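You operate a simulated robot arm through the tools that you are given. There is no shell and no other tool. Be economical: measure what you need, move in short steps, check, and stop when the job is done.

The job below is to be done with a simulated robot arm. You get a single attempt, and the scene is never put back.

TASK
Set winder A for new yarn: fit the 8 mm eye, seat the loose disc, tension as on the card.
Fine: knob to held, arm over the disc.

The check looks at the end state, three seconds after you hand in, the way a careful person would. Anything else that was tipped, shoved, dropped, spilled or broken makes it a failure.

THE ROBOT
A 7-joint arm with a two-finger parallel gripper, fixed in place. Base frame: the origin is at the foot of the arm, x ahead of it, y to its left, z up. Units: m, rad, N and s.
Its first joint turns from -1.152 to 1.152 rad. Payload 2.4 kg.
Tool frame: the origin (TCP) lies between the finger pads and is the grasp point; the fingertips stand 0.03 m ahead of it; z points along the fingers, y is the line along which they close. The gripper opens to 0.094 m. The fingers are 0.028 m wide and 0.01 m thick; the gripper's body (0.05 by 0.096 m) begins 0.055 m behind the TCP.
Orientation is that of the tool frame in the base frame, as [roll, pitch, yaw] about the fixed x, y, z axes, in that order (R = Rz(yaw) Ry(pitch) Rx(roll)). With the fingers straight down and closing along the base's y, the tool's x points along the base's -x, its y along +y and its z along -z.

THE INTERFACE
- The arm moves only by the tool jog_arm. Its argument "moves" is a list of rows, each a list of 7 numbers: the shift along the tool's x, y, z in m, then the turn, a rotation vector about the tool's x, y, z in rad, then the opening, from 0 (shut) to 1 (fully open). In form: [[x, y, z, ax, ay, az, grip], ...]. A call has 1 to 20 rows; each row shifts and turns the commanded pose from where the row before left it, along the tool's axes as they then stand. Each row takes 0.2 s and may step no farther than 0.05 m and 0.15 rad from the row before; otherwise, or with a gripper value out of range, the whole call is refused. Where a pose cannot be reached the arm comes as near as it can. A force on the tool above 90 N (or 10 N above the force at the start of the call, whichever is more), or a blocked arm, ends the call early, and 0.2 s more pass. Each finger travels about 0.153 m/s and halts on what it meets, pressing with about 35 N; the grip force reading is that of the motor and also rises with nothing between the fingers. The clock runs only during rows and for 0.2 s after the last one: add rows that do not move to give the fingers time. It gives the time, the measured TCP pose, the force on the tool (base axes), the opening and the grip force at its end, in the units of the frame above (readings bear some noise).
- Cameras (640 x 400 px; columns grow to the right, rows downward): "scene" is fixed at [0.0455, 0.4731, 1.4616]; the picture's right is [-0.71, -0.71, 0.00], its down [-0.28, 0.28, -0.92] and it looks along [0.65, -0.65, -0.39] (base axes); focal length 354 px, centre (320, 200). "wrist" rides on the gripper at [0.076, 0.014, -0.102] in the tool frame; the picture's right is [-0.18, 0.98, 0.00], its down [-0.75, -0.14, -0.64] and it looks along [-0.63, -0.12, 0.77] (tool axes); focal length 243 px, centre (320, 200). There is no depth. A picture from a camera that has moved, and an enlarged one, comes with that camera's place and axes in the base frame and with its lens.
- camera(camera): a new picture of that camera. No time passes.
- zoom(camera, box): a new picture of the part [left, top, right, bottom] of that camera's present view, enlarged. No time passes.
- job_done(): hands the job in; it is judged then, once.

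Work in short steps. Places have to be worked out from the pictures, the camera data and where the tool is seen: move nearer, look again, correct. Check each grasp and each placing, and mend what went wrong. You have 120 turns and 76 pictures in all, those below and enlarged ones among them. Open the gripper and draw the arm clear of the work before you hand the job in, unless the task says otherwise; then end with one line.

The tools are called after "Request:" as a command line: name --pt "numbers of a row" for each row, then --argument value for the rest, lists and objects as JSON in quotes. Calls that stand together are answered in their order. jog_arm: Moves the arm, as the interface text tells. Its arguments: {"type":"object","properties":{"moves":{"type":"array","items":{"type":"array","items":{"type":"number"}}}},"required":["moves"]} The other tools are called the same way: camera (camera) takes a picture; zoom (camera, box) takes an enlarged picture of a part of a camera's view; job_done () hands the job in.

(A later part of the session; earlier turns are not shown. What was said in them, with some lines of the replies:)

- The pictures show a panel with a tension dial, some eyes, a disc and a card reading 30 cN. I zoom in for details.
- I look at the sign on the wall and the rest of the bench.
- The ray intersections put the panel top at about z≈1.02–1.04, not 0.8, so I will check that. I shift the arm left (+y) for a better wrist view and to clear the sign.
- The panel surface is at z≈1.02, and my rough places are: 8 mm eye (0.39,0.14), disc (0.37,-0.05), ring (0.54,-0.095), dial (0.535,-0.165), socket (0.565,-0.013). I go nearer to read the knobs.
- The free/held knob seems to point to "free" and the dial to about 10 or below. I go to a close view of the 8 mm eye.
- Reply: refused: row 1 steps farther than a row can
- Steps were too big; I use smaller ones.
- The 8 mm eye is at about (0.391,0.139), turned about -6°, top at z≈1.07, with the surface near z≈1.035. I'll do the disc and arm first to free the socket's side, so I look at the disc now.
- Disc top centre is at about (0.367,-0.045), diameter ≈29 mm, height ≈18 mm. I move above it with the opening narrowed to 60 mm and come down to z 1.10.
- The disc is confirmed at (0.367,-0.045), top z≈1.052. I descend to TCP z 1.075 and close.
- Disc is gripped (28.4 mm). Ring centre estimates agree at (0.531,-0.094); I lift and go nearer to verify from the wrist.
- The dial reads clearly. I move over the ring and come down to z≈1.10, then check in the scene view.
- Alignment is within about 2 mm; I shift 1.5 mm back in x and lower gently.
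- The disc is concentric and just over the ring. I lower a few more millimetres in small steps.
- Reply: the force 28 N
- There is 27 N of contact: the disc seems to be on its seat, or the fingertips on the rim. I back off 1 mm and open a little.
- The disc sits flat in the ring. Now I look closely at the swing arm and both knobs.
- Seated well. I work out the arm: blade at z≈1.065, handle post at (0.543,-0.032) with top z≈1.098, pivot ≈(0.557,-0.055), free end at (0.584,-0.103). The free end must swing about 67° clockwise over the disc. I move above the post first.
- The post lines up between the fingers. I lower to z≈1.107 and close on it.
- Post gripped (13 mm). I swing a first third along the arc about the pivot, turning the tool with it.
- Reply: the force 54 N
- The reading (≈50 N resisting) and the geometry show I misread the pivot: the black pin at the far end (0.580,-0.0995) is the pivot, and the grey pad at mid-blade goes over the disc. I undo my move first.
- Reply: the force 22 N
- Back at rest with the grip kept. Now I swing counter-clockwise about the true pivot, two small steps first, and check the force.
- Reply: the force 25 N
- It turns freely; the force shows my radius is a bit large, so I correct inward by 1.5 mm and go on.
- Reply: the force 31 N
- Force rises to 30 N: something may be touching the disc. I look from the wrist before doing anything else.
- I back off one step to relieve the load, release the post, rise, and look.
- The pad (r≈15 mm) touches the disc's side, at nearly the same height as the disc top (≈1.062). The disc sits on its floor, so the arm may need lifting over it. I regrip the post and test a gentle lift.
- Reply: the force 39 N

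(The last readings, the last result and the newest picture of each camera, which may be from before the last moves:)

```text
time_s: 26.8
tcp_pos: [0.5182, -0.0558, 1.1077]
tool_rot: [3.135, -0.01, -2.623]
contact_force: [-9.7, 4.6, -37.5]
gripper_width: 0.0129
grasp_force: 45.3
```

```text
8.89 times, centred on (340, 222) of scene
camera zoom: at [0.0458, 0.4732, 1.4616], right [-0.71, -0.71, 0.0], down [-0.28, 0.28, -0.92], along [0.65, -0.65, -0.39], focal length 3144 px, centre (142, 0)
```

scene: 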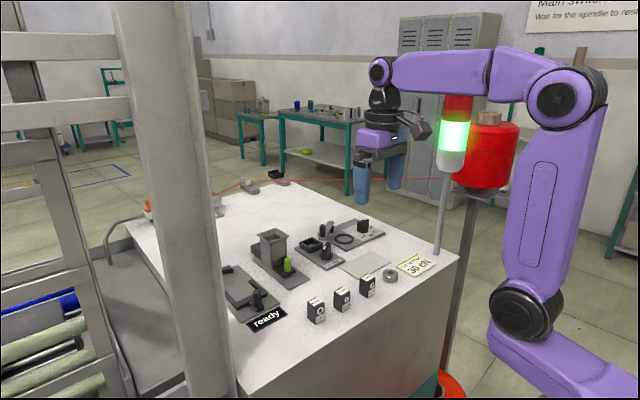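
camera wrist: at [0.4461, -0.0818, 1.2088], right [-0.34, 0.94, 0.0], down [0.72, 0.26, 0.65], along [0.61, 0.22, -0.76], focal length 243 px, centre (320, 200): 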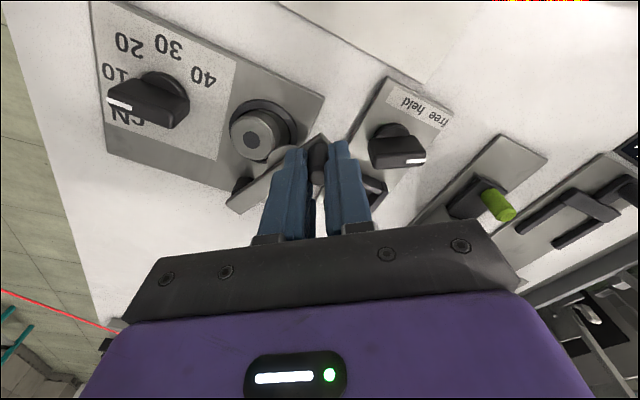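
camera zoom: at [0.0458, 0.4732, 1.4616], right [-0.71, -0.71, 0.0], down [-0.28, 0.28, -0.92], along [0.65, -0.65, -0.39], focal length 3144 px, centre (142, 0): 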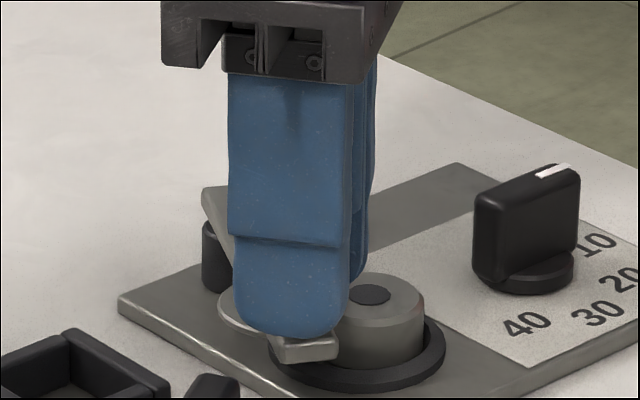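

Lifting meets stiff resistance, so the arm only swings. The disc may be standing a bit high. I relieve, swing the arm back ~15°, release, and go to re-centre and press the disc down.

Request:
jog_arm --pt "0 0 0.004 0 0 0 0.05" --pt "-0.0092 0.0038 0 0 0 0.13 0.05" --pt "-0.0092 0.0038 0 0 0 0.13 0.05" --pt "0 0 0 0 0 0 0.05" --pt "0 0 0 0 0 0 0.3" --pt "0 0 0 0 0 0 0.46" --pt "0 0 -0.03 0 0 0 0.46" --pt "0 0 -0.035 0 0 0 0.46" --pt "0 0 0 0 0 0.13 0.46" --pt "0 0 0 0 0 0.13 0.46" --pt "0 0 0 0 0 0 0.46"

Request:
camera --camera "wrist"

Request:
zoom --camera "scene" --box '[310, 200, 370, 245]'

```text
time_s: 29.2
tcp_pos: [0.5341, -0.0397, 1.1714]
tool_rot: [3.141, -0.001, 3.139]
contact_force: [1.1, -0.4, -0.9]
gripper_width: 0.0434
grasp_force: 0.0
```

```text
29 pictures are left
camera wrist: at [0.4585, -0.0269, 1.2738], right [0.18, 0.98, 0.0], down [0.75, -0.14, 0.64], along [0.63, -0.12, -0.77], focal length 243 px, centre (320, 200)
```

wrist: 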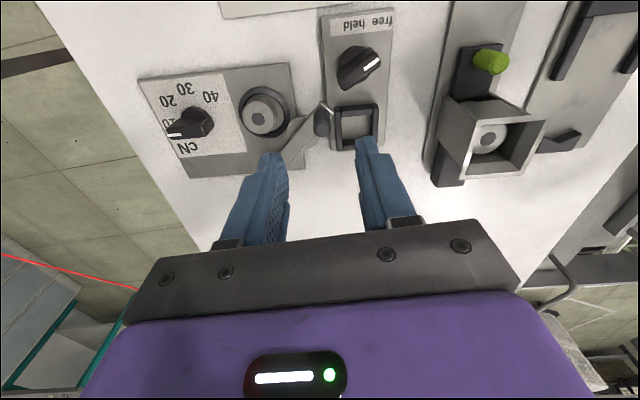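

```text
8.89 times, centred on (340, 222) of scene
camera zoom: at [0.0455, 0.4731, 1.4616], right [-0.71, -0.71, 0.0], down [-0.28, 0.28, -0.92], along [0.65, -0.65, -0.39], focal length 3144 px, centre (142, 0)
```

zoom: 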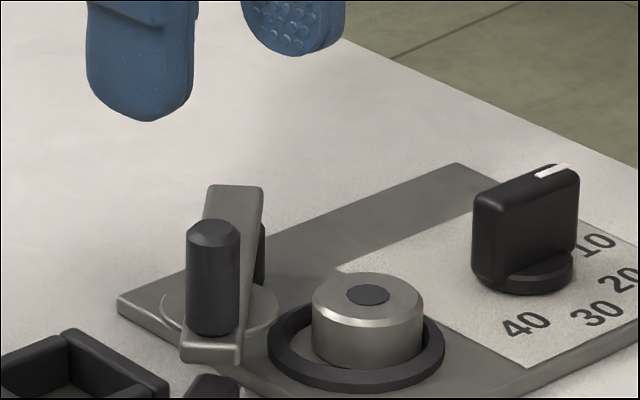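

The disc has been nudged ~3 mm toward the ring wall but is still in the ring. I press down on its top with closed fingertips to measure its height and let it settle.

Request:
jog_arm --pt "0.003 -0.028 0 0 0 0 0.2" --pt "0.003 -0.0275 0 0 0 0 0" --pt "0 0 0.03 0 0 0 0" --pt "0 0 0.03 0 0 0 0" --pt "0 0 0 0 0 0 0" --pt "0 0 0.008 0 0 0 0" --pt "0 0 0.004 0 0 0 0" --pt "0 0 0.004 0 0 0 0" --pt "0 0 0.002 0 0 0 0" --pt "0 0 0 0 0 0 0"

Request:
zoom --camera "scene" --box '[310, 200, 370, 245]'

```text
time_s: 31.4
tcp_pos: [0.5269, -0.0938, 1.0942]
tool_rot: [3.141, 0.001, 3.142]
contact_force: [0.6, 0.0, 0.2]
gripper_width: 0.0
grasp_force: 32.1
```

```text
8.89 times, centred on (340, 222) of scene
camera zoom: at [0.0455, 0.4731, 1.4616], right [-0.71, -0.71, 0.0], down [-0.28, 0.28, -0.92], along [0.65, -0.65, -0.39], focal length 3144 px, centre (142, 0)
```

zoom: 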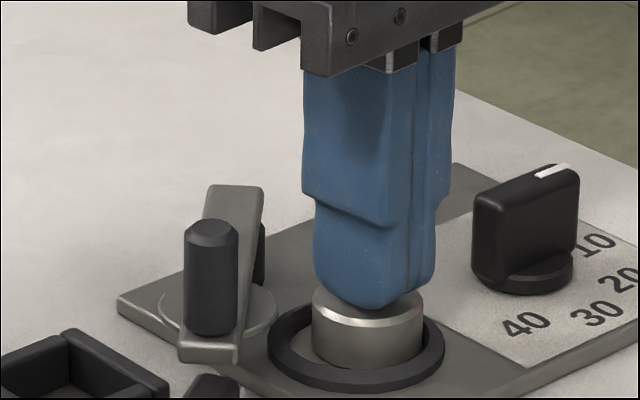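

Request:
jog_arm --pt "0 0 0.001 0 0 0 0" --pt "0 0 0.001 0 0 0 0" --pt "0 0 0.001 0 0 0 0" --pt "0 0 0 0 0 0 0"

```text
time_s: 32.4
tcp_pos: [0.527, -0.0942, 1.0913]
tool_rot: [-3.141, 0.001, -3.141]
contact_force: [0.4, -0.7, 9.7]
gripper_width: 0.0001
grasp_force: 31.8
```

Contact at tip z≈1.062. I press a bit harder with a small wiggle to see if it settles.

Request:
jog_arm --pt "0 0 0.002 0 0 0 0" --pt "0.0015 0 0 0 0 0 0" --pt "-0.003 0.001 0 0 0 0 0" --pt "0.0015 0.0015 0 0 0 0 0" --pt "0 -0.0015 0 0 0 0 0" --pt "0 -0.0005 0 0 0 0 0" --pt "0 0 0 0 0 0 0"

Request:
zoom --camera "scene" --box '[310, 200, 370, 245]'

```text
time_s: 34.0
tcp_pos: [0.5271, -0.0946, 1.0911]
tool_rot: [-3.141, 0.003, -3.14]
contact_force: [-7.0, -0.5, 36.4]
gripper_width: 0.0
grasp_force: 33.2
```

```text
8.89 times, centred on (340, 222) of scene
camera zoom: at [0.0446, 0.4732, 1.4616], right [-0.71, -0.71, 0.0], down [-0.27, 0.28, -0.92], along [0.65, -0.65, -0.39], focal length 3144 px, centre (142, 0)
```

zoom: 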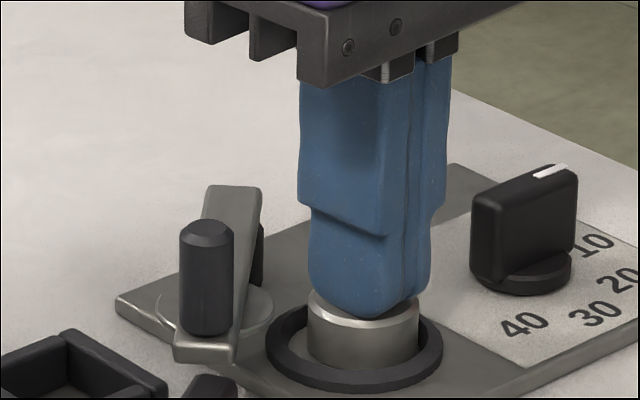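

The disc is firmly seated (top z≈1.061). To see whether the pad would clear it, I back off and tilt the wrist for a low side view.

Request:
jog_arm --pt "0 0 -0.03 0 0 0 0" --pt "0 0 -0.03 0 0 0 0" --pt "0.042 0.005 0 0 0 0 0" --pt "0.042 0.005 0 0 0 0 0" --pt "0.042 0.005 0 0 0 0 0" --pt "0.041 0.005 0 0 0 0 0" --pt "0 0 0.03 0 -0.14 0 0" --pt "0 0 0.03 0 -0.14 0 0" --pt "0 0 0 0 -0.14 0 0" --pt "0 0 0 0 -0.14 0 0" --pt "0 0 0 0 -0.14 0 0" --pt "0 0 0 0 0 0 0"

Request:
camera --camera "wrist"

```text
time_s: 36.6
tcp_pos: [0.3699, -0.0717, 1.0877]
tool_rot: [3.122, 0.614, 3.138]
contact_force: [-0.4, 0.6, -0.3]
gripper_width: 0.0
grasp_force: 33.0
out of reach, approached as far as the arm can: row 10
```

```text
25 pictures are left
camera wrist: at [0.2491, -0.0595, 1.1272], right [0.14, 0.98, 0.12], down [0.25, -0.15, 0.96], along [0.96, -0.11, -0.27], focal length 243 px, centre (320, 200)
```

wrist: 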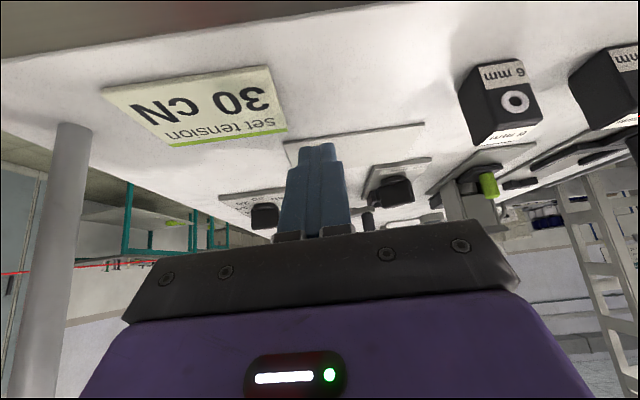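

The fingers block the view; I shift sideways (-y) by 4.5 cm, over the flat card, to look past them.

Request:
jog_arm --pt "0 -0.045 0 0 0 0 0" --pt "0 0 0 0 0 0 0" --pt "0 0 0 0 0 0 0"

Request:
zoom --camera "wrist" --box '[310, 160, 400, 225]'

```text
time_s: 37.4
tcp_pos: [0.3697, -0.1156, 1.0866]
tool_rot: [3.122, 0.614, 3.138]
contact_force: [0.5, -0.5, 0.5]
gripper_width: 0.0
grasp_force: 33.0
```

```text
6.15 times, centred on (355, 192) of wrist
camera zoom: at [0.2493, -0.105, 1.1267], right [0.14, 0.98, 0.12], down [0.25, -0.15, 0.96], along [0.96, -0.11, -0.27], focal length 1493 px, centre (105, 246)
```

zoom: 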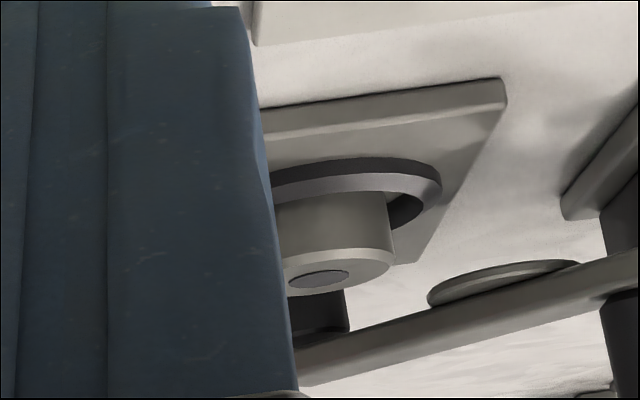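

Request:
zoom --camera "wrist" --box '[348, 188, 408, 226]'

```text
10.53 times, centred on (378, 207) of wrist
camera zoom: at [0.2493, -0.105, 1.1267], right [0.14, 0.98, 0.12], down [0.25, -0.15, 0.96], along [0.96, -0.11, -0.27], focal length 2554 px, centre (-290, 126)
```

zoom: 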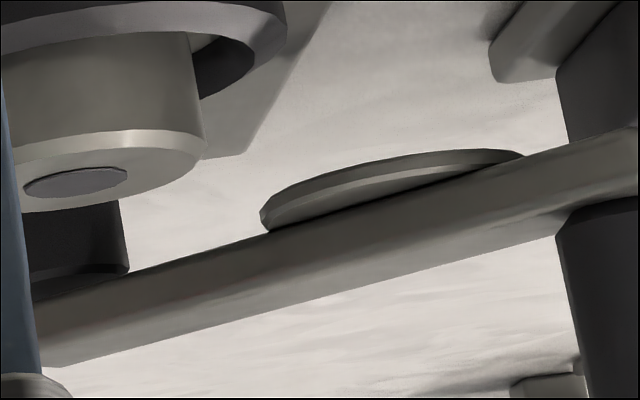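

Low view measured: pad bottom ≈1.063, disc top ≈1.061, so the pad should clear by ~1.5 mm. The block was probably load from my grip or a finger on the knob. I'll instead push the post sideways with closed fingers. First I rise and untilt.

Request:
jog_arm --pt "-0.023 0 -0.033 0 0 0 0" --pt "0 0 0 0 0.125 0 0" --pt "0 0 0 0 0.125 0 0" --pt "0 0 0 0 0.125 0 0" --pt "0 0 0 0 0.125 0 0" --pt "0 0 0 0 0.114 0 0" --pt "0 0 0 0 0 0 0"

```text
time_s: 39.0
tcp_pos: [0.3696, -0.1172, 1.1271]
tool_rot: [3.123, -0.004, -3.135]
contact_force: [-0.1, -0.2, -0.4]
gripper_width: 0.0
grasp_force: 32.9
```

Request:
jog_arm --pt "0 0 -0.03 0.0186 0 0 0" --pt "-0.033 0.0202 0 0 0 0 0" --pt "-0.033 0.0202 0 0 0 0 0" --pt "-0.033 0.0202 0 0 0 0 0" --pt "-0.033 0.0202 0 0 0 0 0" --pt "-0.0318 0.0202 0 0 0 0 0" --pt "0 0 0.025 0 0 0 0" --pt "0 0 0 0 0 0 0"

Request:
zoom --camera "scene" --box '[300, 185, 380, 245]'

```text
time_s: 40.8
tcp_pos: [0.5334, -0.014, 1.1311]
tool_rot: [-3.14, -0.002, -3.133]
contact_force: [-0.4, 0.0, -0.1]
gripper_width: 0.0
grasp_force: 33.1
```

```text
6.67 times, centred on (340, 215) of scene
camera zoom: at [0.0455, 0.4731, 1.4616], right [-0.71, -0.71, 0.0], down [-0.28, 0.28, -0.92], along [0.65, -0.65, -0.39], focal length 2358 px, centre (187, 100)
```

zoom: 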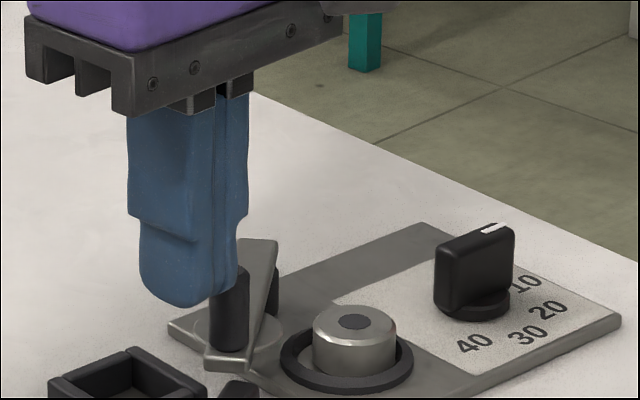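

The fingers are on the +y side of the post. I lower to 1.112 and push along the arc for the first part.

Request:
jog_arm --pt "0 0 0.019 0 0 0 0" --pt "0 0 0 0 0 0 0" --pt "0.0037 -0.0085 0 0 0 0 0" --pt "0.0038 -0.0085 0 0 0 0 0" --pt "0.0043 -0.0051 0 0 0 0 0" --pt "0.0043 -0.0051 0 0 0 0 0" --pt "0 0 0 0 0 0 0"

Request:
zoom --camera "scene" --box '[300, 185, 380, 245]'

```text
time_s: 42.4
tcp_pos: [0.5165, -0.0438, 1.1134]
tool_rot: [-3.14, 0.0, -3.134]
contact_force: [-0.3, 0.1, 0.7]
gripper_width: 0.0
grasp_force: 32.9
```

```text
6.67 times, centred on (340, 215) of scene
camera zoom: at [0.0455, 0.4731, 1.4616], right [-0.71, -0.71, 0.0], down [-0.28, 0.28, -0.92], along [0.65, -0.65, -0.39], focal length 2358 px, centre (187, 100)
```

zoom: 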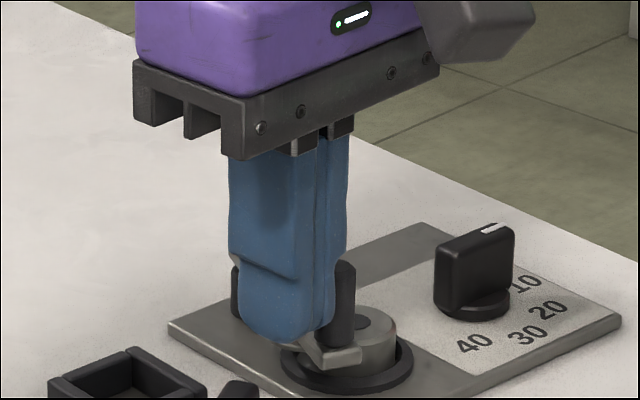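

It swung freely with no resistance, and the blade is now over the disc edge. I raise and look where it is.

Request:
jog_arm --pt "0 0.01 0 0 0 0 0" --pt "0 0 -0.03 0 0 0 0" --pt "0 0 -0.03 0 0 0 0" --pt "0.03 0 0 0 0 0 0" --pt "0 0 0 0 0 0 0"

Request:
zoom --camera "scene" --box '[310, 200, 390, 250]'

Request:
camera --camera "wrist"

```text
time_s: 43.6
tcp_pos: [0.4869, -0.0312, 1.1737]
tool_rot: [-3.138, 0.0, -3.132]
contact_force: [-0.3, -0.6, 1.0]
gripper_width: 0.0
grasp_force: 32.3
```

```text
8.00 times, centred on (350, 225) of scene
camera zoom: at [0.0455, 0.4731, 1.4616], right [-0.71, -0.71, 0.0], down [-0.28, 0.28, -0.92], along [0.65, -0.65, -0.39], focal length 2829 px, centre (80, 0)
```

zoom: 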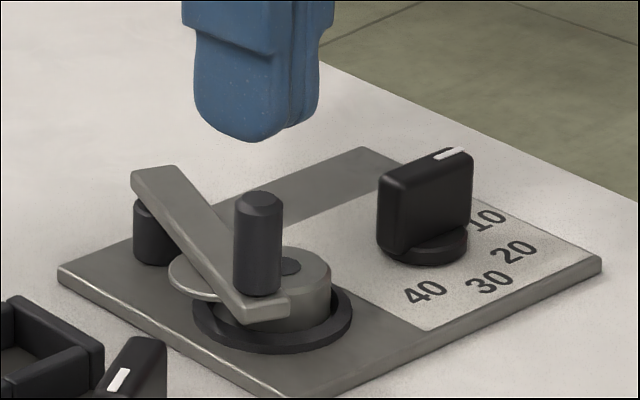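

```text
19 pictures are left
camera wrist: at [0.4106, -0.018, 1.2759], right [0.18, 0.98, 0.0], down [0.76, -0.13, 0.64], along [0.63, -0.12, -0.77], focal length 243 px, centre (320, 200)
```

wrist: 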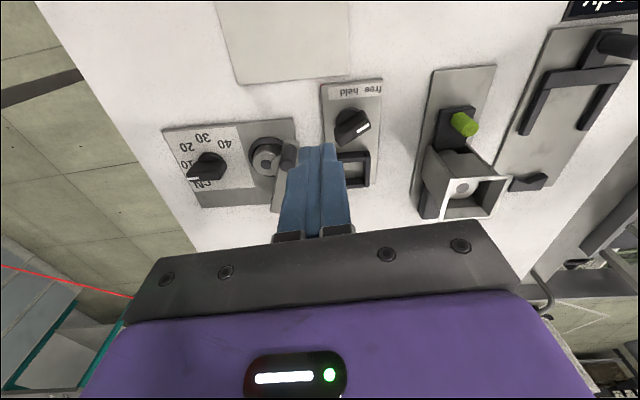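

The pad now lies over the disc's edge (arm at ≈154°). I go back behind the post and push gently on to ≈174°.

Request:
jog_arm --pt "-0.0263 -0.0088 0 0 0 0 0" --pt "0 0 0.03 0 0 0 0" --pt "0 0 0.031 0 0 0 0" --pt "0 0 0 0 0 0 0" --pt "0 -0.005 0 0 0 0 0" --pt "0 -0.005 0 0 0 0 0" --pt "0.0013 -0.003 0 0 0 0 0" --pt "0.0013 -0.003 0 0 0 0 0" --pt "0.0013 -0.003 0 0 0 0 0" --pt "0.0012 -0.003 0 0 0 0 0" --pt "0.001 -0.003 0 0 0 0 0" --pt "0.001 -0.003 0 0 0 0 0" --pt "0.001 -0.003 0 0 0 0 0" --pt "0 -0.002 0 0 0 0 0" --pt "0 -0.001 0 0 0 0 0" --pt "0 0 0 0 0 0 0"

Request:
zoom --camera "scene" --box '[310, 190, 390, 250]'

```text
time_s: 47.0
tcp_pos: [0.5049, -0.0752, 1.1116]
tool_rot: [-3.14, -0.004, -3.133]
contact_force: [-0.8, 3.8, -2.7]
gripper_width: 0.0001
grasp_force: 33.3
```

```text
6.67 times, centred on (350, 220) of scene
camera zoom: at [0.0455, 0.4732, 1.4616], right [-0.71, -0.71, 0.0], down [-0.28, 0.27, -0.92], along [0.65, -0.65, -0.39], focal length 2358 px, centre (120, 67)
```

zoom: 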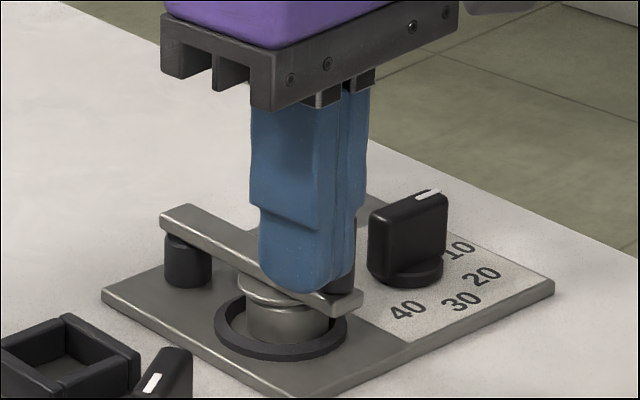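

The arm lies over the disc. I withdraw upward and take a wrist view of arm and dial.

Request:
jog_arm --pt "0 0.004 0 0 0 0 0" --pt "0 0 -0.03 0 0 0 0" --pt "0 0 -0.03 0 0 0 0.2" --pt "-0.015 -0.025 0 0 0 0 0.4" --pt "0 0 0 0 0 0 0.4" --pt "0 0 0 0 0 0 0.4"

Request:
zoom --camera "wrist" --box '[180, 40, 380, 190]'

```text
time_s: 48.4
tcp_pos: [0.5198, -0.0958, 1.1712]
tool_rot: [-3.14, -0.002, -3.133]
contact_force: [0.2, 0.5, -0.8]
gripper_width: 0.0375
grasp_force: 0.1
```

```text
2.67 times, centred on (280, 115) of wrist
camera zoom: at [0.4445, -0.0824, 1.2735], right [0.18, 0.98, 0.0], down [0.76, -0.13, 0.64], along [0.63, -0.12, -0.77], focal length 647 px, centre (427, 427)
```

zoom: 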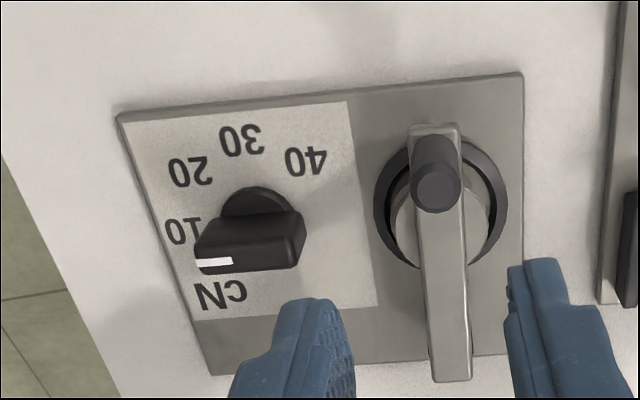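

The arm and disc look right. Dial: centre ≈(0.5235,-0.159), pointer now at 10 (along the plate's -y); 30 lies along the plate's -x, so I need a 90° clockwise turn. I move over it and yaw the tool to grip the bar.

Request:
jog_arm --pt "-0.002 -0.032 0 0 0 0 0.45" --pt "-0.0017 -0.031 0 0 0 0 0.45" --pt "0 0 0 0 0 -0.147 0.45" --pt "0 0 0 0 0 -0.147 0.45" --pt "0 0 0 0 0 -0.147 0.45" --pt "0 0 0 0 0 -0.147 0.45" --pt "0 0 0 0 0 -0.147 0.45" --pt "0 0 0 0 0 -0.147 0.45" --pt "0 0 0 0 0 -0.147 0.45" --pt "0 0 0 0 0 -0.147 0.45" --pt "0 0 0 0 0 -0.147 0.45" --pt "0 0 0 0 0 -0.147 0.45" --pt "0 0 0 0 0 0 0.45"

Request:
camera --camera "scene"

Request:
camera --camera "wrist"

```text
time_s: 51.2
tcp_pos: [0.5241, -0.1587, 1.171]
tool_rot: [3.141, -0.003, -1.661]
contact_force: [1.1, 0.7, -0.3]
gripper_width: 0.042
grasp_force: 0.0
```

```text
16 pictures are left
```

scene: 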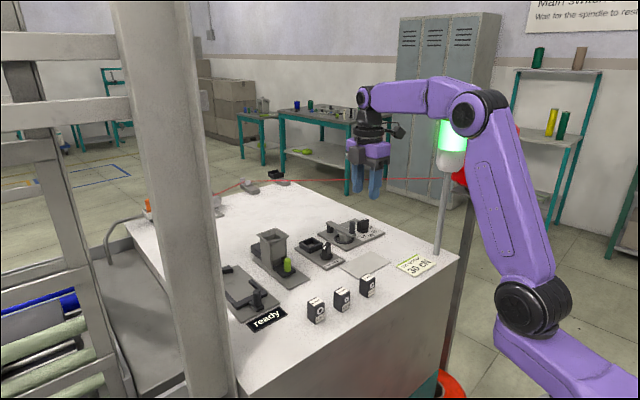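

```text
15 pictures are left
camera wrist: at [0.5043, -0.2344, 1.2739], right [-0.96, 0.27, 0.0], down [0.21, 0.74, 0.64], along [0.17, 0.62, -0.77], focal length 243 px, centre (320, 200)
```

wrist: 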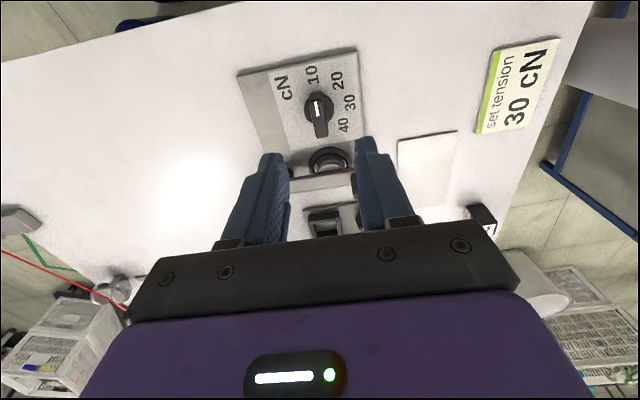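

Request:
zoom --camera "wrist" --box '[270, 50, 380, 150]'

```text
4.00 times, centred on (325, 100) of wrist
camera zoom: at [0.5043, -0.2344, 1.2739], right [-0.96, 0.27, 0.0], down [0.21, 0.74, 0.64], along [0.17, 0.62, -0.77], focal length 970 px, centre (300, 600)
```

zoom: 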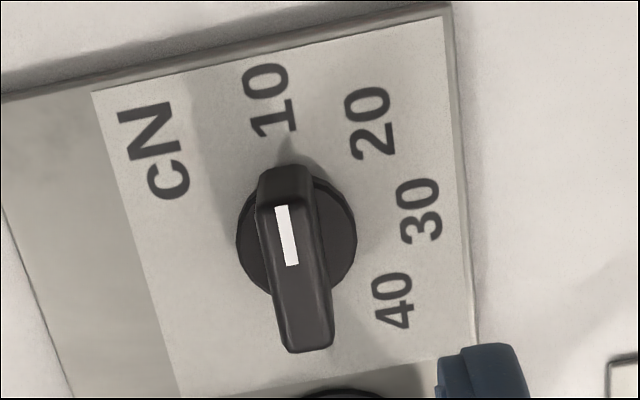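

Knob centre is confirmed at (0.525,-0.159), and 30 is 90–94° clockwise from the current pointer. The tool is aligned, so I descend and grip the bar.

Request:
jog_arm --pt "0 0 0.03 0 0 0 0.45" --pt "0 0 0.03 0 0 0 0.45" --pt "0 0 0.018 0 0 0 0.45" --pt "0 0 0 0 0 0 0.45" --pt "0 0 0 0 0 0 0.2" --pt "0 0 0 0 0 0 0.05" --pt "0 0 0 0 0 0 0.05"

```text
time_s: 52.8
tcp_pos: [0.5261, -0.1604, 1.0941]
tool_rot: [-3.139, -0.004, -1.665]
contact_force: [12.4, -3.1, -7.3]
gripper_width: 0.0116
grasp_force: 45.0
```

The bar is gripped (11.6 mm). I shift 1.2 mm to relieve the side load and turn 90° clockwise in small rows.

Request:
jog_arm --pt "0 -0.0012 0 0 0 0 0.05" --pt "0 0 0 0 0 0.1428 0.05" --pt "0 0 0 0 0 0.1428 0.05" --pt "0 0 0 0 0 0.1428 0.05" --pt "0 0 0 0 0 0.1428 0.05" --pt "0 0 0 0 0 0 0.05"

```text
time_s: 54.2
tcp_pos: [0.5248, -0.1584, 1.094]
tool_rot: [3.14, -0.004, -2.238]
contact_force: [-15.4, 3.8, 15.8]
gripper_width: 0.0116
grasp_force: 45.3
```

Request:
jog_arm --pt "0.0006 0.0008 -0.0005 0 0 0.1428 0.05" --pt "0 0 0 0 0 0.1428 0.05" --pt "0 0 0 0 0 0.1428 0.05" --pt "0 0 0 0 0 0.1428 0.05" --pt "0 0 0 0 0 0.1428 0.05" --pt "0 0 0 0 0 0.1428 0.05" --pt "0 0 0 0 0 0.1428 0.05" --pt "0 0 0 0 0 0 0.05"

Request:
zoom --camera "scene" --box '[320, 190, 400, 250]'

```text
time_s: 56.0
tcp_pos: [0.5227, -0.1579, 1.0953]
tool_rot: [3.141, -0.004, 3.048]
contact_force: [-15.6, 18.8, 5.5]
gripper_width: 0.012
grasp_force: 45.1
```

```text
6.67 times, centred on (360, 220) of scene
camera zoom: at [0.0449, 0.4737, 1.4614], right [-0.71, -0.71, 0.0], down [-0.27, 0.27, -0.92], along [0.65, -0.65, -0.39], focal length 2358 px, centre (53, 67)
```

zoom: 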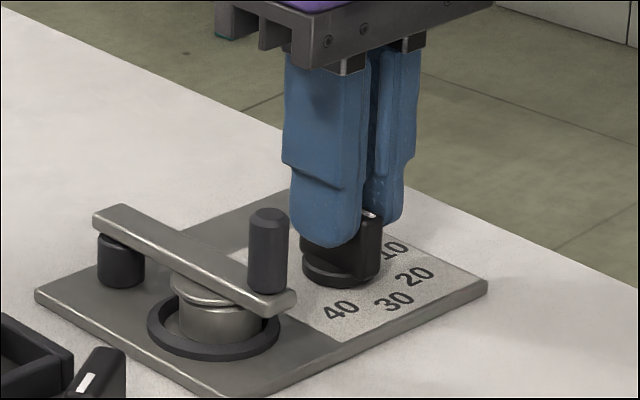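

Yaw reached the planned value. I release, rise and back up for a look.

Request:
jog_arm --pt "0 0 0 0 0 0 0.25" --pt "0 0 0 0 0 0 0.35" --pt "0 0 -0.03 0 0 0 0.35" --pt "0 0 -0.03 0 0 0 0.35" --pt "0 0.03 -0.02 0 0 0 0.35" --pt "0 0.03 0 0 0 0 0.35" --pt "0 0 0 0 0 0 0.35"

Request:
zoom --camera "wrist" --box '[180, 50, 340, 170]'

```text
time_s: 57.6
tcp_pos: [0.5312, -0.0976, 1.1738]
tool_rot: [-3.137, -0.001, 3.05]
contact_force: [0.5, 1.0, 0.5]
gripper_width: 0.0331
grasp_force: 0.1
```

```text
3.33 times, centred on (260, 110) of wrist
camera zoom: at [0.4577, -0.0778, 1.2764], right [0.27, 0.96, 0.0], down [0.74, -0.21, 0.64], along [0.62, -0.18, -0.77], focal length 809 px, centre (520, 500)
```

zoom: 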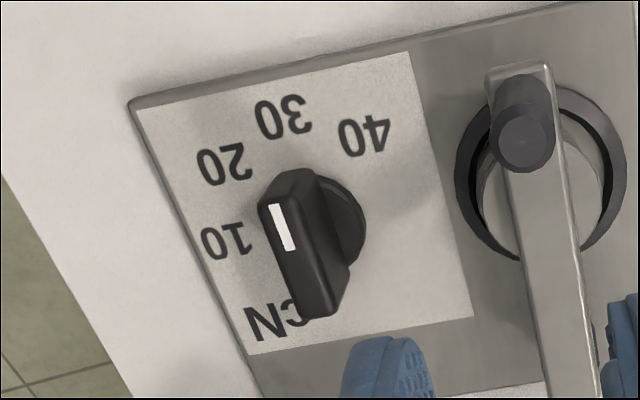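

The pointer is aimed at 30 (commanded ≈95°, label ≈96°). Now I look closely at the eye socket.

Request:
jog_arm --pt "0.003 0.0324 0 0 0 0 0.5" --pt "0.003 0.0324 0 0 0 0 0.5" --pt "0 0 0 0 0 0 0.5" --pt "0 0 0 0 0 0 0.5"

Request:
zoom --camera "wrist" --box '[290, 10, 410, 160]'

```text
time_s: 58.6
tcp_pos: [0.5317, -0.0338, 1.1713]
tool_rot: [-3.137, -0.002, 3.049]
contact_force: [0.1, 0.0, -0.5]
gripper_width: 0.0471
grasp_force: 0.0
```

```text
2.67 times, centred on (350, 85) of wrist
camera zoom: at [0.4581, -0.0129, 1.2748], right [0.27, 0.96, 0.0], down [0.74, -0.21, 0.64], along [0.62, -0.18, -0.77], focal length 647 px, centre (240, 507)
```

zoom: 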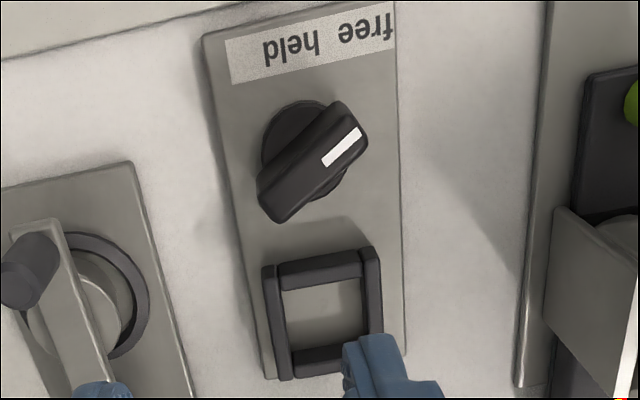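

The socket centre is about (0.555,-0.009), inside ≈28 mm, wall top z≈1.058. The knob is at "free" (60° to the +y side), so "held" should be the mirrored side. I go over the 8 mm eye.

Request:
jog_arm --pt "0.0349 -0.0032 0 0 0 0 0.53" --pt "0.0349 -0.0032 0 0 0 0 0.53" --pt "0.0349 -0.0032 0 0 0 0 0.53" --pt "0.0349 -0.0033 0 0 0 0 0.53" --pt "0.004 0.0431 0 0 0 0 0.53" --pt "0.004 0.0431 0 0 0 0 0.53" --pt "0.004 0.0431 0 0 0 0 0.53" --pt "0.004 0.043 0 0 0 0 0.53" --pt "0 0 0.025 0 0 0 0.53" --pt "0 0 0.024 0 0 0 0.53" --pt "0 0 0 0 0 0 0.53"

Request:
zoom --camera "wrist" --box '[230, 60, 430, 200]'

```text
time_s: 61.0
tcp_pos: [0.3907, 0.1381, 1.1255]
tool_rot: [-3.138, -0.001, 3.046]
contact_force: [0.2, 0.0, -0.1]
gripper_width: 0.0497
grasp_force: 0.0
```

```text
2.86 times, centred on (330, 130) of wrist
camera zoom: at [0.316, 0.1588, 1.2272], right [0.27, 0.96, 0.0], down [0.74, -0.21, 0.64], along [0.62, -0.18, -0.77], focal length 693 px, centre (291, 400)
```

zoom: 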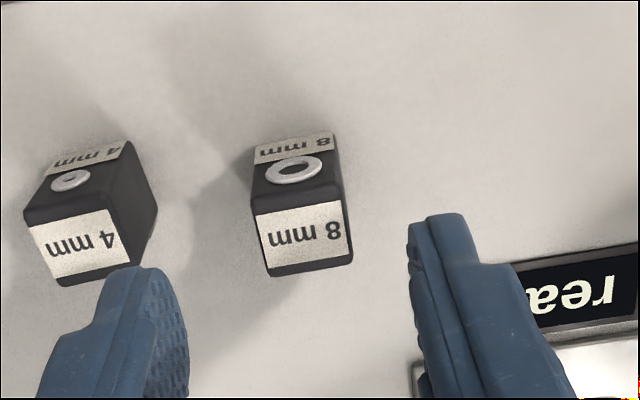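

The eye centre is at (0.393,0.140), aligned with the tool yaw. I descend to TCP z 1.084 and grip its upper half.

Request:
jog_arm --pt "-0.0017 0.0021 0.015 0 0 0 0.53" --pt "0 0 0.0265 0 0 0 0.53" --pt "0 0 0 0 0 0 0.53" --pt "0 0 0 0 0 0 0.35" --pt "0 0 0 0 0 0 0.15" --pt "0 0 0 0 0 0 0.15" --pt "0 0 0 0 0 0 0.15"

```text
time_s: 62.6
tcp_pos: [0.391, 0.1415, 1.0852]
tool_rot: [-3.139, -0.001, 3.048]
contact_force: [0.0, -0.6, 0.0]
gripper_width: 0.0206
grasp_force: 35.0
```

Eye gripped (20.6 mm). I lift and carry it back in y, then forward over the socket.

Request:
jog_arm --pt "0 0 -0.03 0 0 0 0.15" --pt "0 0 -0.03 0 0 0 0.15" --pt "0 0 -0.025 0 0 0 0.15" --pt "-0.0035 -0.0376 0 0 0 0 0.15" --pt "-0.0035 -0.0376 0 0 0 0 0.15" --pt "-0.0035 -0.0376 0 0 0 0 0.15" --pt "-0.0034 -0.0376 0 0 0 0 0.15" --pt "-0.0408 0.0038 0 0 0 0 0.15" --pt "-0.0408 0.0038 0 0 0 0 0.15" --pt "-0.0408 0.0038 0 0 0 0 0.15" --pt "-0.0407 0.0037 0 0 0 0 0.15" --pt "0 0 0 0 0 0 0.15" --pt "0 0 0 0 0 0 0.15"

Request:
zoom --camera "wrist" --box '[240, 60, 400, 180]'

```text
time_s: 65.4
tcp_pos: [0.5564, -0.0096, 1.1714]
tool_rot: [-3.139, -0.002, 3.052]
contact_force: [-0.4, 0.3, 0.1]
gripper_width: 0.0207
grasp_force: 34.8
```

```text
3.33 times, centred on (320, 120) of wrist
camera zoom: at [0.4827, 0.0111, 1.2737], right [0.27, 0.96, 0.0], down [0.74, -0.21, 0.64], along [0.62, -0.18, -0.77], focal length 809 px, centre (320, 467)
```

zoom: 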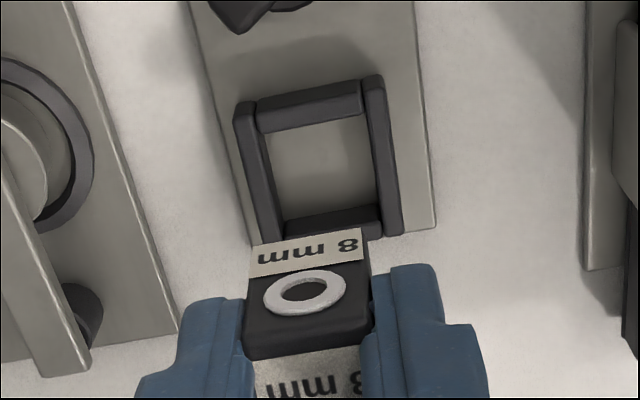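

The view is excellent: block centre ≈(0.558,-0.012) versus socket centre ≈(0.556,-0.011). I correct 2 mm and lower to just above the walls.

Request:
jog_arm --pt "0.0021 0.0008 0.02 0 0 0 0.15" --pt "0 0 0.02 0 0 0 0.15" --pt "0 0 0.013 0 0 0 0.15" --pt "0 0 0 0 0 0 0.15" --pt "0 0 0 0 0 0 0.15"

Request:
zoom --camera "scene" --box '[285, 205, 365, 260]'

Request:
zoom --camera "wrist" --box '[240, 60, 400, 180]'

```text
time_s: 66.6
tcp_pos: [0.5545, -0.0089, 1.1173]
tool_rot: [-3.137, -0.002, 3.051]
contact_force: [0.4, 0.1, 0.2]
gripper_width: 0.0206
grasp_force: 34.5
```

```text
7.27 times, centred on (325, 232) of scene
camera zoom: at [0.0455, 0.4731, 1.4616], right [-0.71, -0.71, 0.0], down [-0.28, 0.28, -0.92], along [0.65, -0.65, -0.39], focal length 2572 px, centre (284, -36)
```

zoom: 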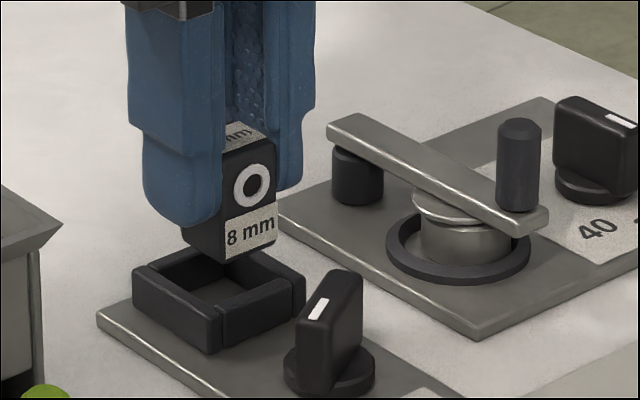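

```text
3.33 times, centred on (320, 120) of wrist
camera zoom: at [0.4809, 0.0122, 1.2188], right [0.27, 0.96, 0.0], down [0.74, -0.21, 0.64], along [0.62, -0.18, -0.77], focal length 809 px, centre (320, 467)
```

zoom: 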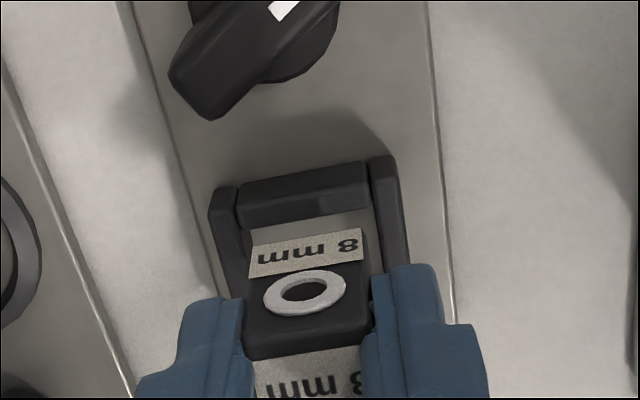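

Cross-checking both views, the rim is at z≈1.051 and the inside centre nearer (0.561,-0.012); the block front would clip the near wall. I shift +5.5 mm in x and lower slowly, watching the force.

Request:
jog_arm --pt "-0.0056 -0.0008 0 0 0 0 0.15" --pt "0 0 0.006 0 0 0 0.15" --pt "0 0 0.005 0 0 0 0.15" --pt "0 0 0.004 0 0 0 0.15" --pt "0 0 0.003 0 0 0 0.15" --pt "0 0 0 0 0 0 0.15"

Request:
zoom --camera "wrist" --box '[260, 90, 380, 180]'

```text
time_s: 68.0
tcp_pos: [0.56, -0.0103, 1.0976]
tool_rot: [-3.137, -0.002, 3.048]
contact_force: [-0.7, 0.5, -0.1]
gripper_width: 0.0206
grasp_force: 34.7
```

```text
4.44 times, centred on (320, 135) of wrist
camera zoom: at [0.486, 0.0094, 1.1994], right [0.27, 0.96, 0.0], down [0.74, -0.21, 0.64], along [0.62, -0.18, -0.77], focal length 1078 px, centre (320, 489)
```

zoom: 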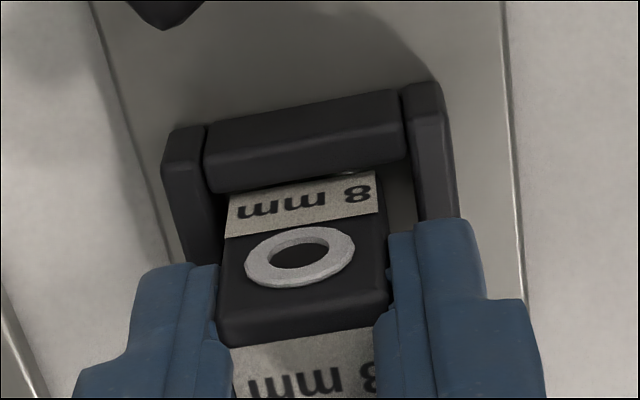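

No contact and the block is between the walls; slightly more room on +y, so I shift 1 mm and lower until it bottoms.

Request:
jog_arm --pt "0 0.001 0.002 0 0 0 0.15" --pt "0 0 0.002 0 0 0 0.15" --pt "0 0 0.001 0 0 0 0.15" --pt "0 0 0.001 0 0 0 0.15" --pt "0 0 0 0 0 0 0.15"

```text
time_s: 69.2
tcp_pos: [0.5603, -0.0099, 1.0922]
tool_rot: [-3.139, -0.003, 3.049]
contact_force: [0.0, -0.1, 0.1]
gripper_width: 0.0204
grasp_force: 35.0
```

Request:
jog_arm --pt "0 0 0.001 0 0 0 0.15" --pt "0 0 0.001 0 0 0 0.15" --pt "0 0 0.001 0 0 0 0.15" --pt "0 0 0 0 0 0 0.15"

```text
time_s: 70.2
tcp_pos: [0.5604, -0.0095, 1.0897]
tool_rot: [-3.141, 0.002, 3.05]
contact_force: [-5.3, 0.7, 23.4]
gripper_width: 0.0206
grasp_force: 34.7
```

The block is on the socket floor. I back off 1 mm, open, and rise.

Request:
jog_arm --pt "0 0 -0.0025 0 0 0 0.15" --pt "0 0 0 0 0 0 0.3" --pt "0 0 0 0 0 0 0.4" --pt "0 0 0 0 0 0 0.4" --pt "0 0 -0.03 0 0 0 0.4" --pt "0 0 -0.03 0 0 0 0.4" --pt "0 0 -0.02 0 0 0 0.4" --pt "0 0 0 0 0 0 0.4"

Request:
zoom --camera "scene" --box '[285, 200, 405, 275]'

```text
time_s: 72.0
tcp_pos: [0.5592, -0.0091, 1.171]
tool_rot: [-3.138, -0.001, 3.049]
contact_force: [0.1, -0.5, -1.1]
gripper_width: 0.0377
grasp_force: 0.0
```

```text
5.33 times, centred on (345, 238) of scene
camera zoom: at [0.0455, 0.4731, 1.4616], right [-0.71, -0.71, 0.0], down [-0.28, 0.28, -0.92], along [0.65, -0.65, -0.39], focal length 1886 px, centre (187, 0)
```

zoom: 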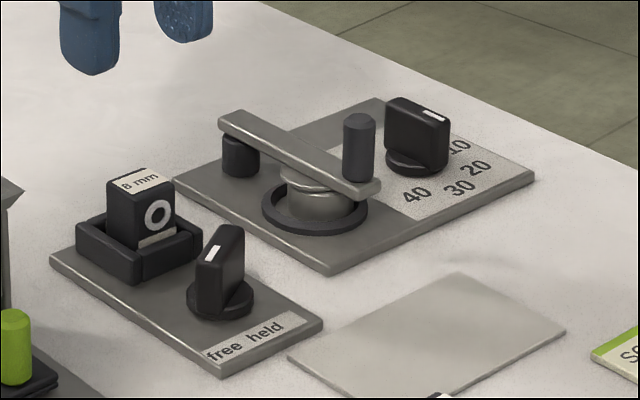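

Eye, disc, arm and dial all look right. Now the free/held knob: centre ≈(0.507,-0.006), bar 65° from -x toward +y. I move over it and yaw the tool to match.

Request:
jog_arm --pt "0.0262 -0.0008 0 0 0 0 0.34" --pt "0.0261 -0.0009 0 0 0 0 0.34" --pt "0 0 0 0 0 0.1303 0.34" --pt "0 0 0 0 0 0.1303 0.34" --pt "0 0 0 0 0 0.1303 0.34" --pt "0 0 0 0 0 0.1303 0.34" --pt "0 0 0 0 0 0.1303 0.34" --pt "0 0 0 0 0 0.1303 0.34" --pt "0 0 0 0 0 0.1303 0.34" --pt "0 0 0 0 0 0.1303 0.34" --pt "0 0 0 0 0 0 0.34" --pt "0 0 0 0 0 0 0.34"

Request:
zoom --camera "wrist" --box '[250, 50, 390, 155]'

```text
time_s: 74.6
tcp_pos: [0.5078, -0.0049, 1.1721]
tool_rot: [-3.138, 0.003, 2.008]
contact_force: [0.1, -0.6, 0.3]
gripper_width: 0.032
grasp_force: 0.0
```

```text
3.81 times, centred on (320, 102) of wrist
camera zoom: at [0.4896, 0.0679, 1.2733], right [0.97, 0.25, 0.0], down [0.19, -0.74, 0.64], along [0.16, -0.62, -0.77], focal length 924 px, centre (320, 571)
```

zoom: 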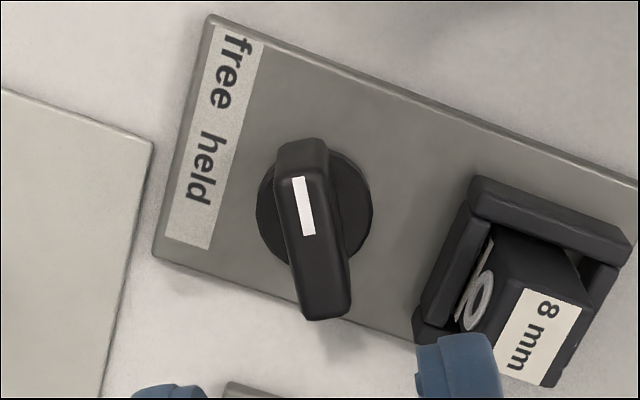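

The tool is aligned with the bar and centred. I descend and grip.

Request:
jog_arm --pt "0 0 0.03 0 0 0 0.34" --pt "0 0 0.03 0 0 0 0.34" --pt "0 0 0.019 0 0 0 0.34" --pt "0 0 0 0 0 0 0.34" --pt "0 0 0 0 0 0 0.15" --pt "0 0 0 0 0 0 0.05" --pt "0 0 0 0 0 0 0.05"

```text
time_s: 76.2
tcp_pos: [0.5067, -0.0076, 1.0933]
tool_rot: [-3.136, 0.001, 2.004]
contact_force: [-8.8, -1.4, -2.6]
gripper_width: 0.0118
grasp_force: 45.3
```

Gripped (11.8 mm). I turn counter-clockwise toward "held" in two parts.

Request:
jog_arm --pt "0 -0.0008 0 0 0 -0.1396 0.05" --pt "0 0 0 0 0 -0.1396 0.05" --pt "0 0 0 0 0 -0.1396 0.05" --pt "0 0 0 0 0 -0.1396 0.05" --pt "0 0 0 0 0 -0.1396 0.05" --pt "0 0 0 0 0 -0.1396 0.05" --pt "0 0 0 0 0 -0.1396 0.05" --pt "0 0 0 0 0 0 0.05"

```text
time_s: 78.0
tcp_pos: [0.508, -0.0043, 1.0941]
tool_rot: [-3.139, 0.005, 2.986]
contact_force: [19.6, 9.1, 5.7]
gripper_width: 0.0118
grasp_force: 44.7
```

Request:
jog_arm --pt "-0.001 0.0003 0 0 0 -0.1396 0.05" --pt "0 0 0 0 0 -0.1396 0.05" --pt "0 0 0 0 0 -0.1396 0.05" --pt "0 0 0 0 0 -0.1396 0.05" --pt "0 0 0 0 0 0 0.05"

```text
time_s: 79.2
tcp_pos: [0.5108, -0.0055, 1.0932]
tool_rot: [3.141, 0.007, -2.743]
contact_force: [22.9, 24.0, 6.0]
gripper_width: 0.0241
grasp_force: 44.9
```

The grip widened to 24 mm: the knob met a stop after ≈60° (pointing straight at the "held" label), and the fingers twisted on it. I untwist by 28°, let the grip realign, then check.

Request:
jog_arm --pt "0.001 0 0 0 0 0.12 0.05" --pt "0 0 0 0 0 0.12 0.05" --pt "0 0 0 0 0 0.12 0.05" --pt "0 0 0 0 0 0.11 0.05" --pt "0 0 0 0 0 0 0.05"

```text
time_s: 80.4
tcp_pos: [0.5061, -0.004, 1.0921]
tool_rot: [3.14, -0.005, 3.071]
contact_force: [-0.1, 22.3, 14.3]
gripper_width: 0.012
grasp_force: 44.7
```

Aligned again at yaw ≈-4°. I nudge 2° more toward the stop, then release and rise.

Request:
jog_arm --pt "0 0 0 0 0 -0.03 0.05" --pt "0 0 0 0 0 0 0.05" --pt "0 0 0 0 0 0 0.25" --pt "0 0 0 0 0 0 0.35" --pt "0 0 0 0 0 0 0.35" --pt "0 0 -0.03 0 0 0 0.35" --pt "0 0 -0.03 0 0 0 0.35" --pt "0 0 -0.02 0 0 0 0.35" --pt "0.04 0 0 0 0 0 0.35" --pt "0.0 0 0 0 0 0 0.35"

Request:
zoom --camera "scene" --box '[285, 200, 405, 275]'

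```text
time_s: 82.6
tcp_pos: [0.4655, -0.006, 1.1717]
tool_rot: [-3.138, -0.001, 3.101]
contact_force: [-0.2, -0.4, -0.4]
gripper_width: 0.0327
grasp_force: 0.0
```

```text
5.33 times, centred on (345, 238) of scene
camera zoom: at [0.0455, 0.4731, 1.4616], right [-0.71, -0.71, 0.0], down [-0.28, 0.28, -0.92], along [0.65, -0.65, -0.39], focal length 1886 px, centre (187, 0)
```

zoom: 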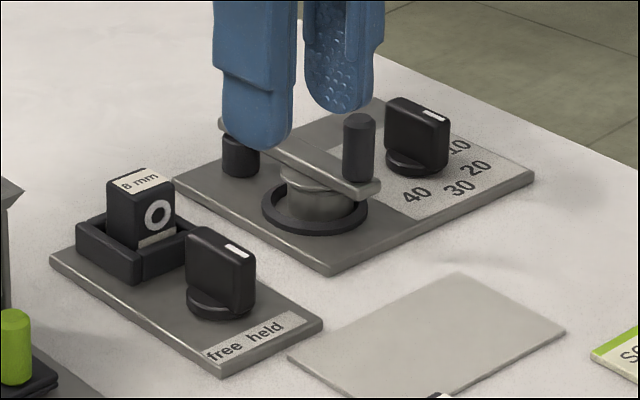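

The knob now points to "held" against its stop, and everything else is in place. I draw the arm clear and take a last look.

Request:
jog_arm --pt "0 0 -0.04 0 0 0 0.6" --pt "0 0 -0.04 0 0 0 0.8" --pt "0.03 0 -0.03 0 0 0 1" --pt "0.04 0 -0.02 0 0 0 1" --pt "0.04 0 0 0 0 0 1" --pt "0 0 0 0 0 0 1"

Request:
zoom --camera "scene" --box '[230, 190, 470, 340]'

Request:
zoom --camera "scene" --box '[300, 205, 390, 265]'

```text
time_s: 84.0
tcp_pos: [0.3566, 0.0007, 1.3022]
tool_rot: [-3.137, -0.002, 3.103]
contact_force: [0.1, 0.1, -0.6]
gripper_width: 0.0942
grasp_force: 0.1
```

```text
2.67 times, centred on (350, 265) of scene
camera zoom: at [0.0455, 0.4731, 1.4616], right [-0.71, -0.71, 0.0], down [-0.28, 0.28, -0.92], along [0.65, -0.65, -0.39], focal length 943 px, centre (240, 27)
```

zoom: 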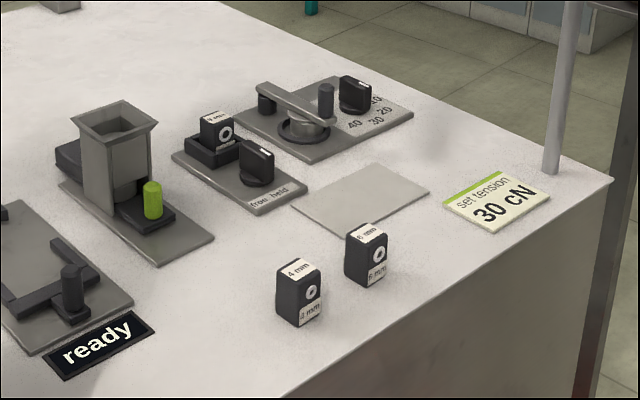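

```text
6.67 times, centred on (345, 235) of scene
camera zoom: at [0.0455, 0.4731, 1.4616], right [-0.71, -0.71, 0.0], down [-0.28, 0.28, -0.92], along [0.65, -0.65, -0.39], focal length 2358 px, centre (153, -33)
```

zoom: 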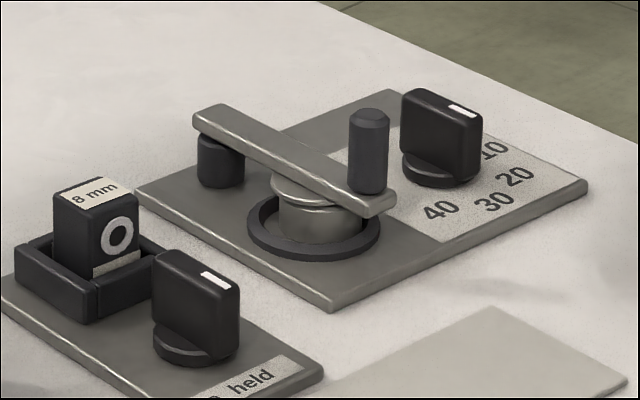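

All the parts are in place, nothing else was disturbed, and the gripper is open and clear. I hand in.

Request:
job_done

```text
The job is handed in.
```

Winder A is set: the 8 mm eye is in its socket with the knob turned to held (to its stop), the loose disc is seated with the arm over it, and the tension is at 30 cN.
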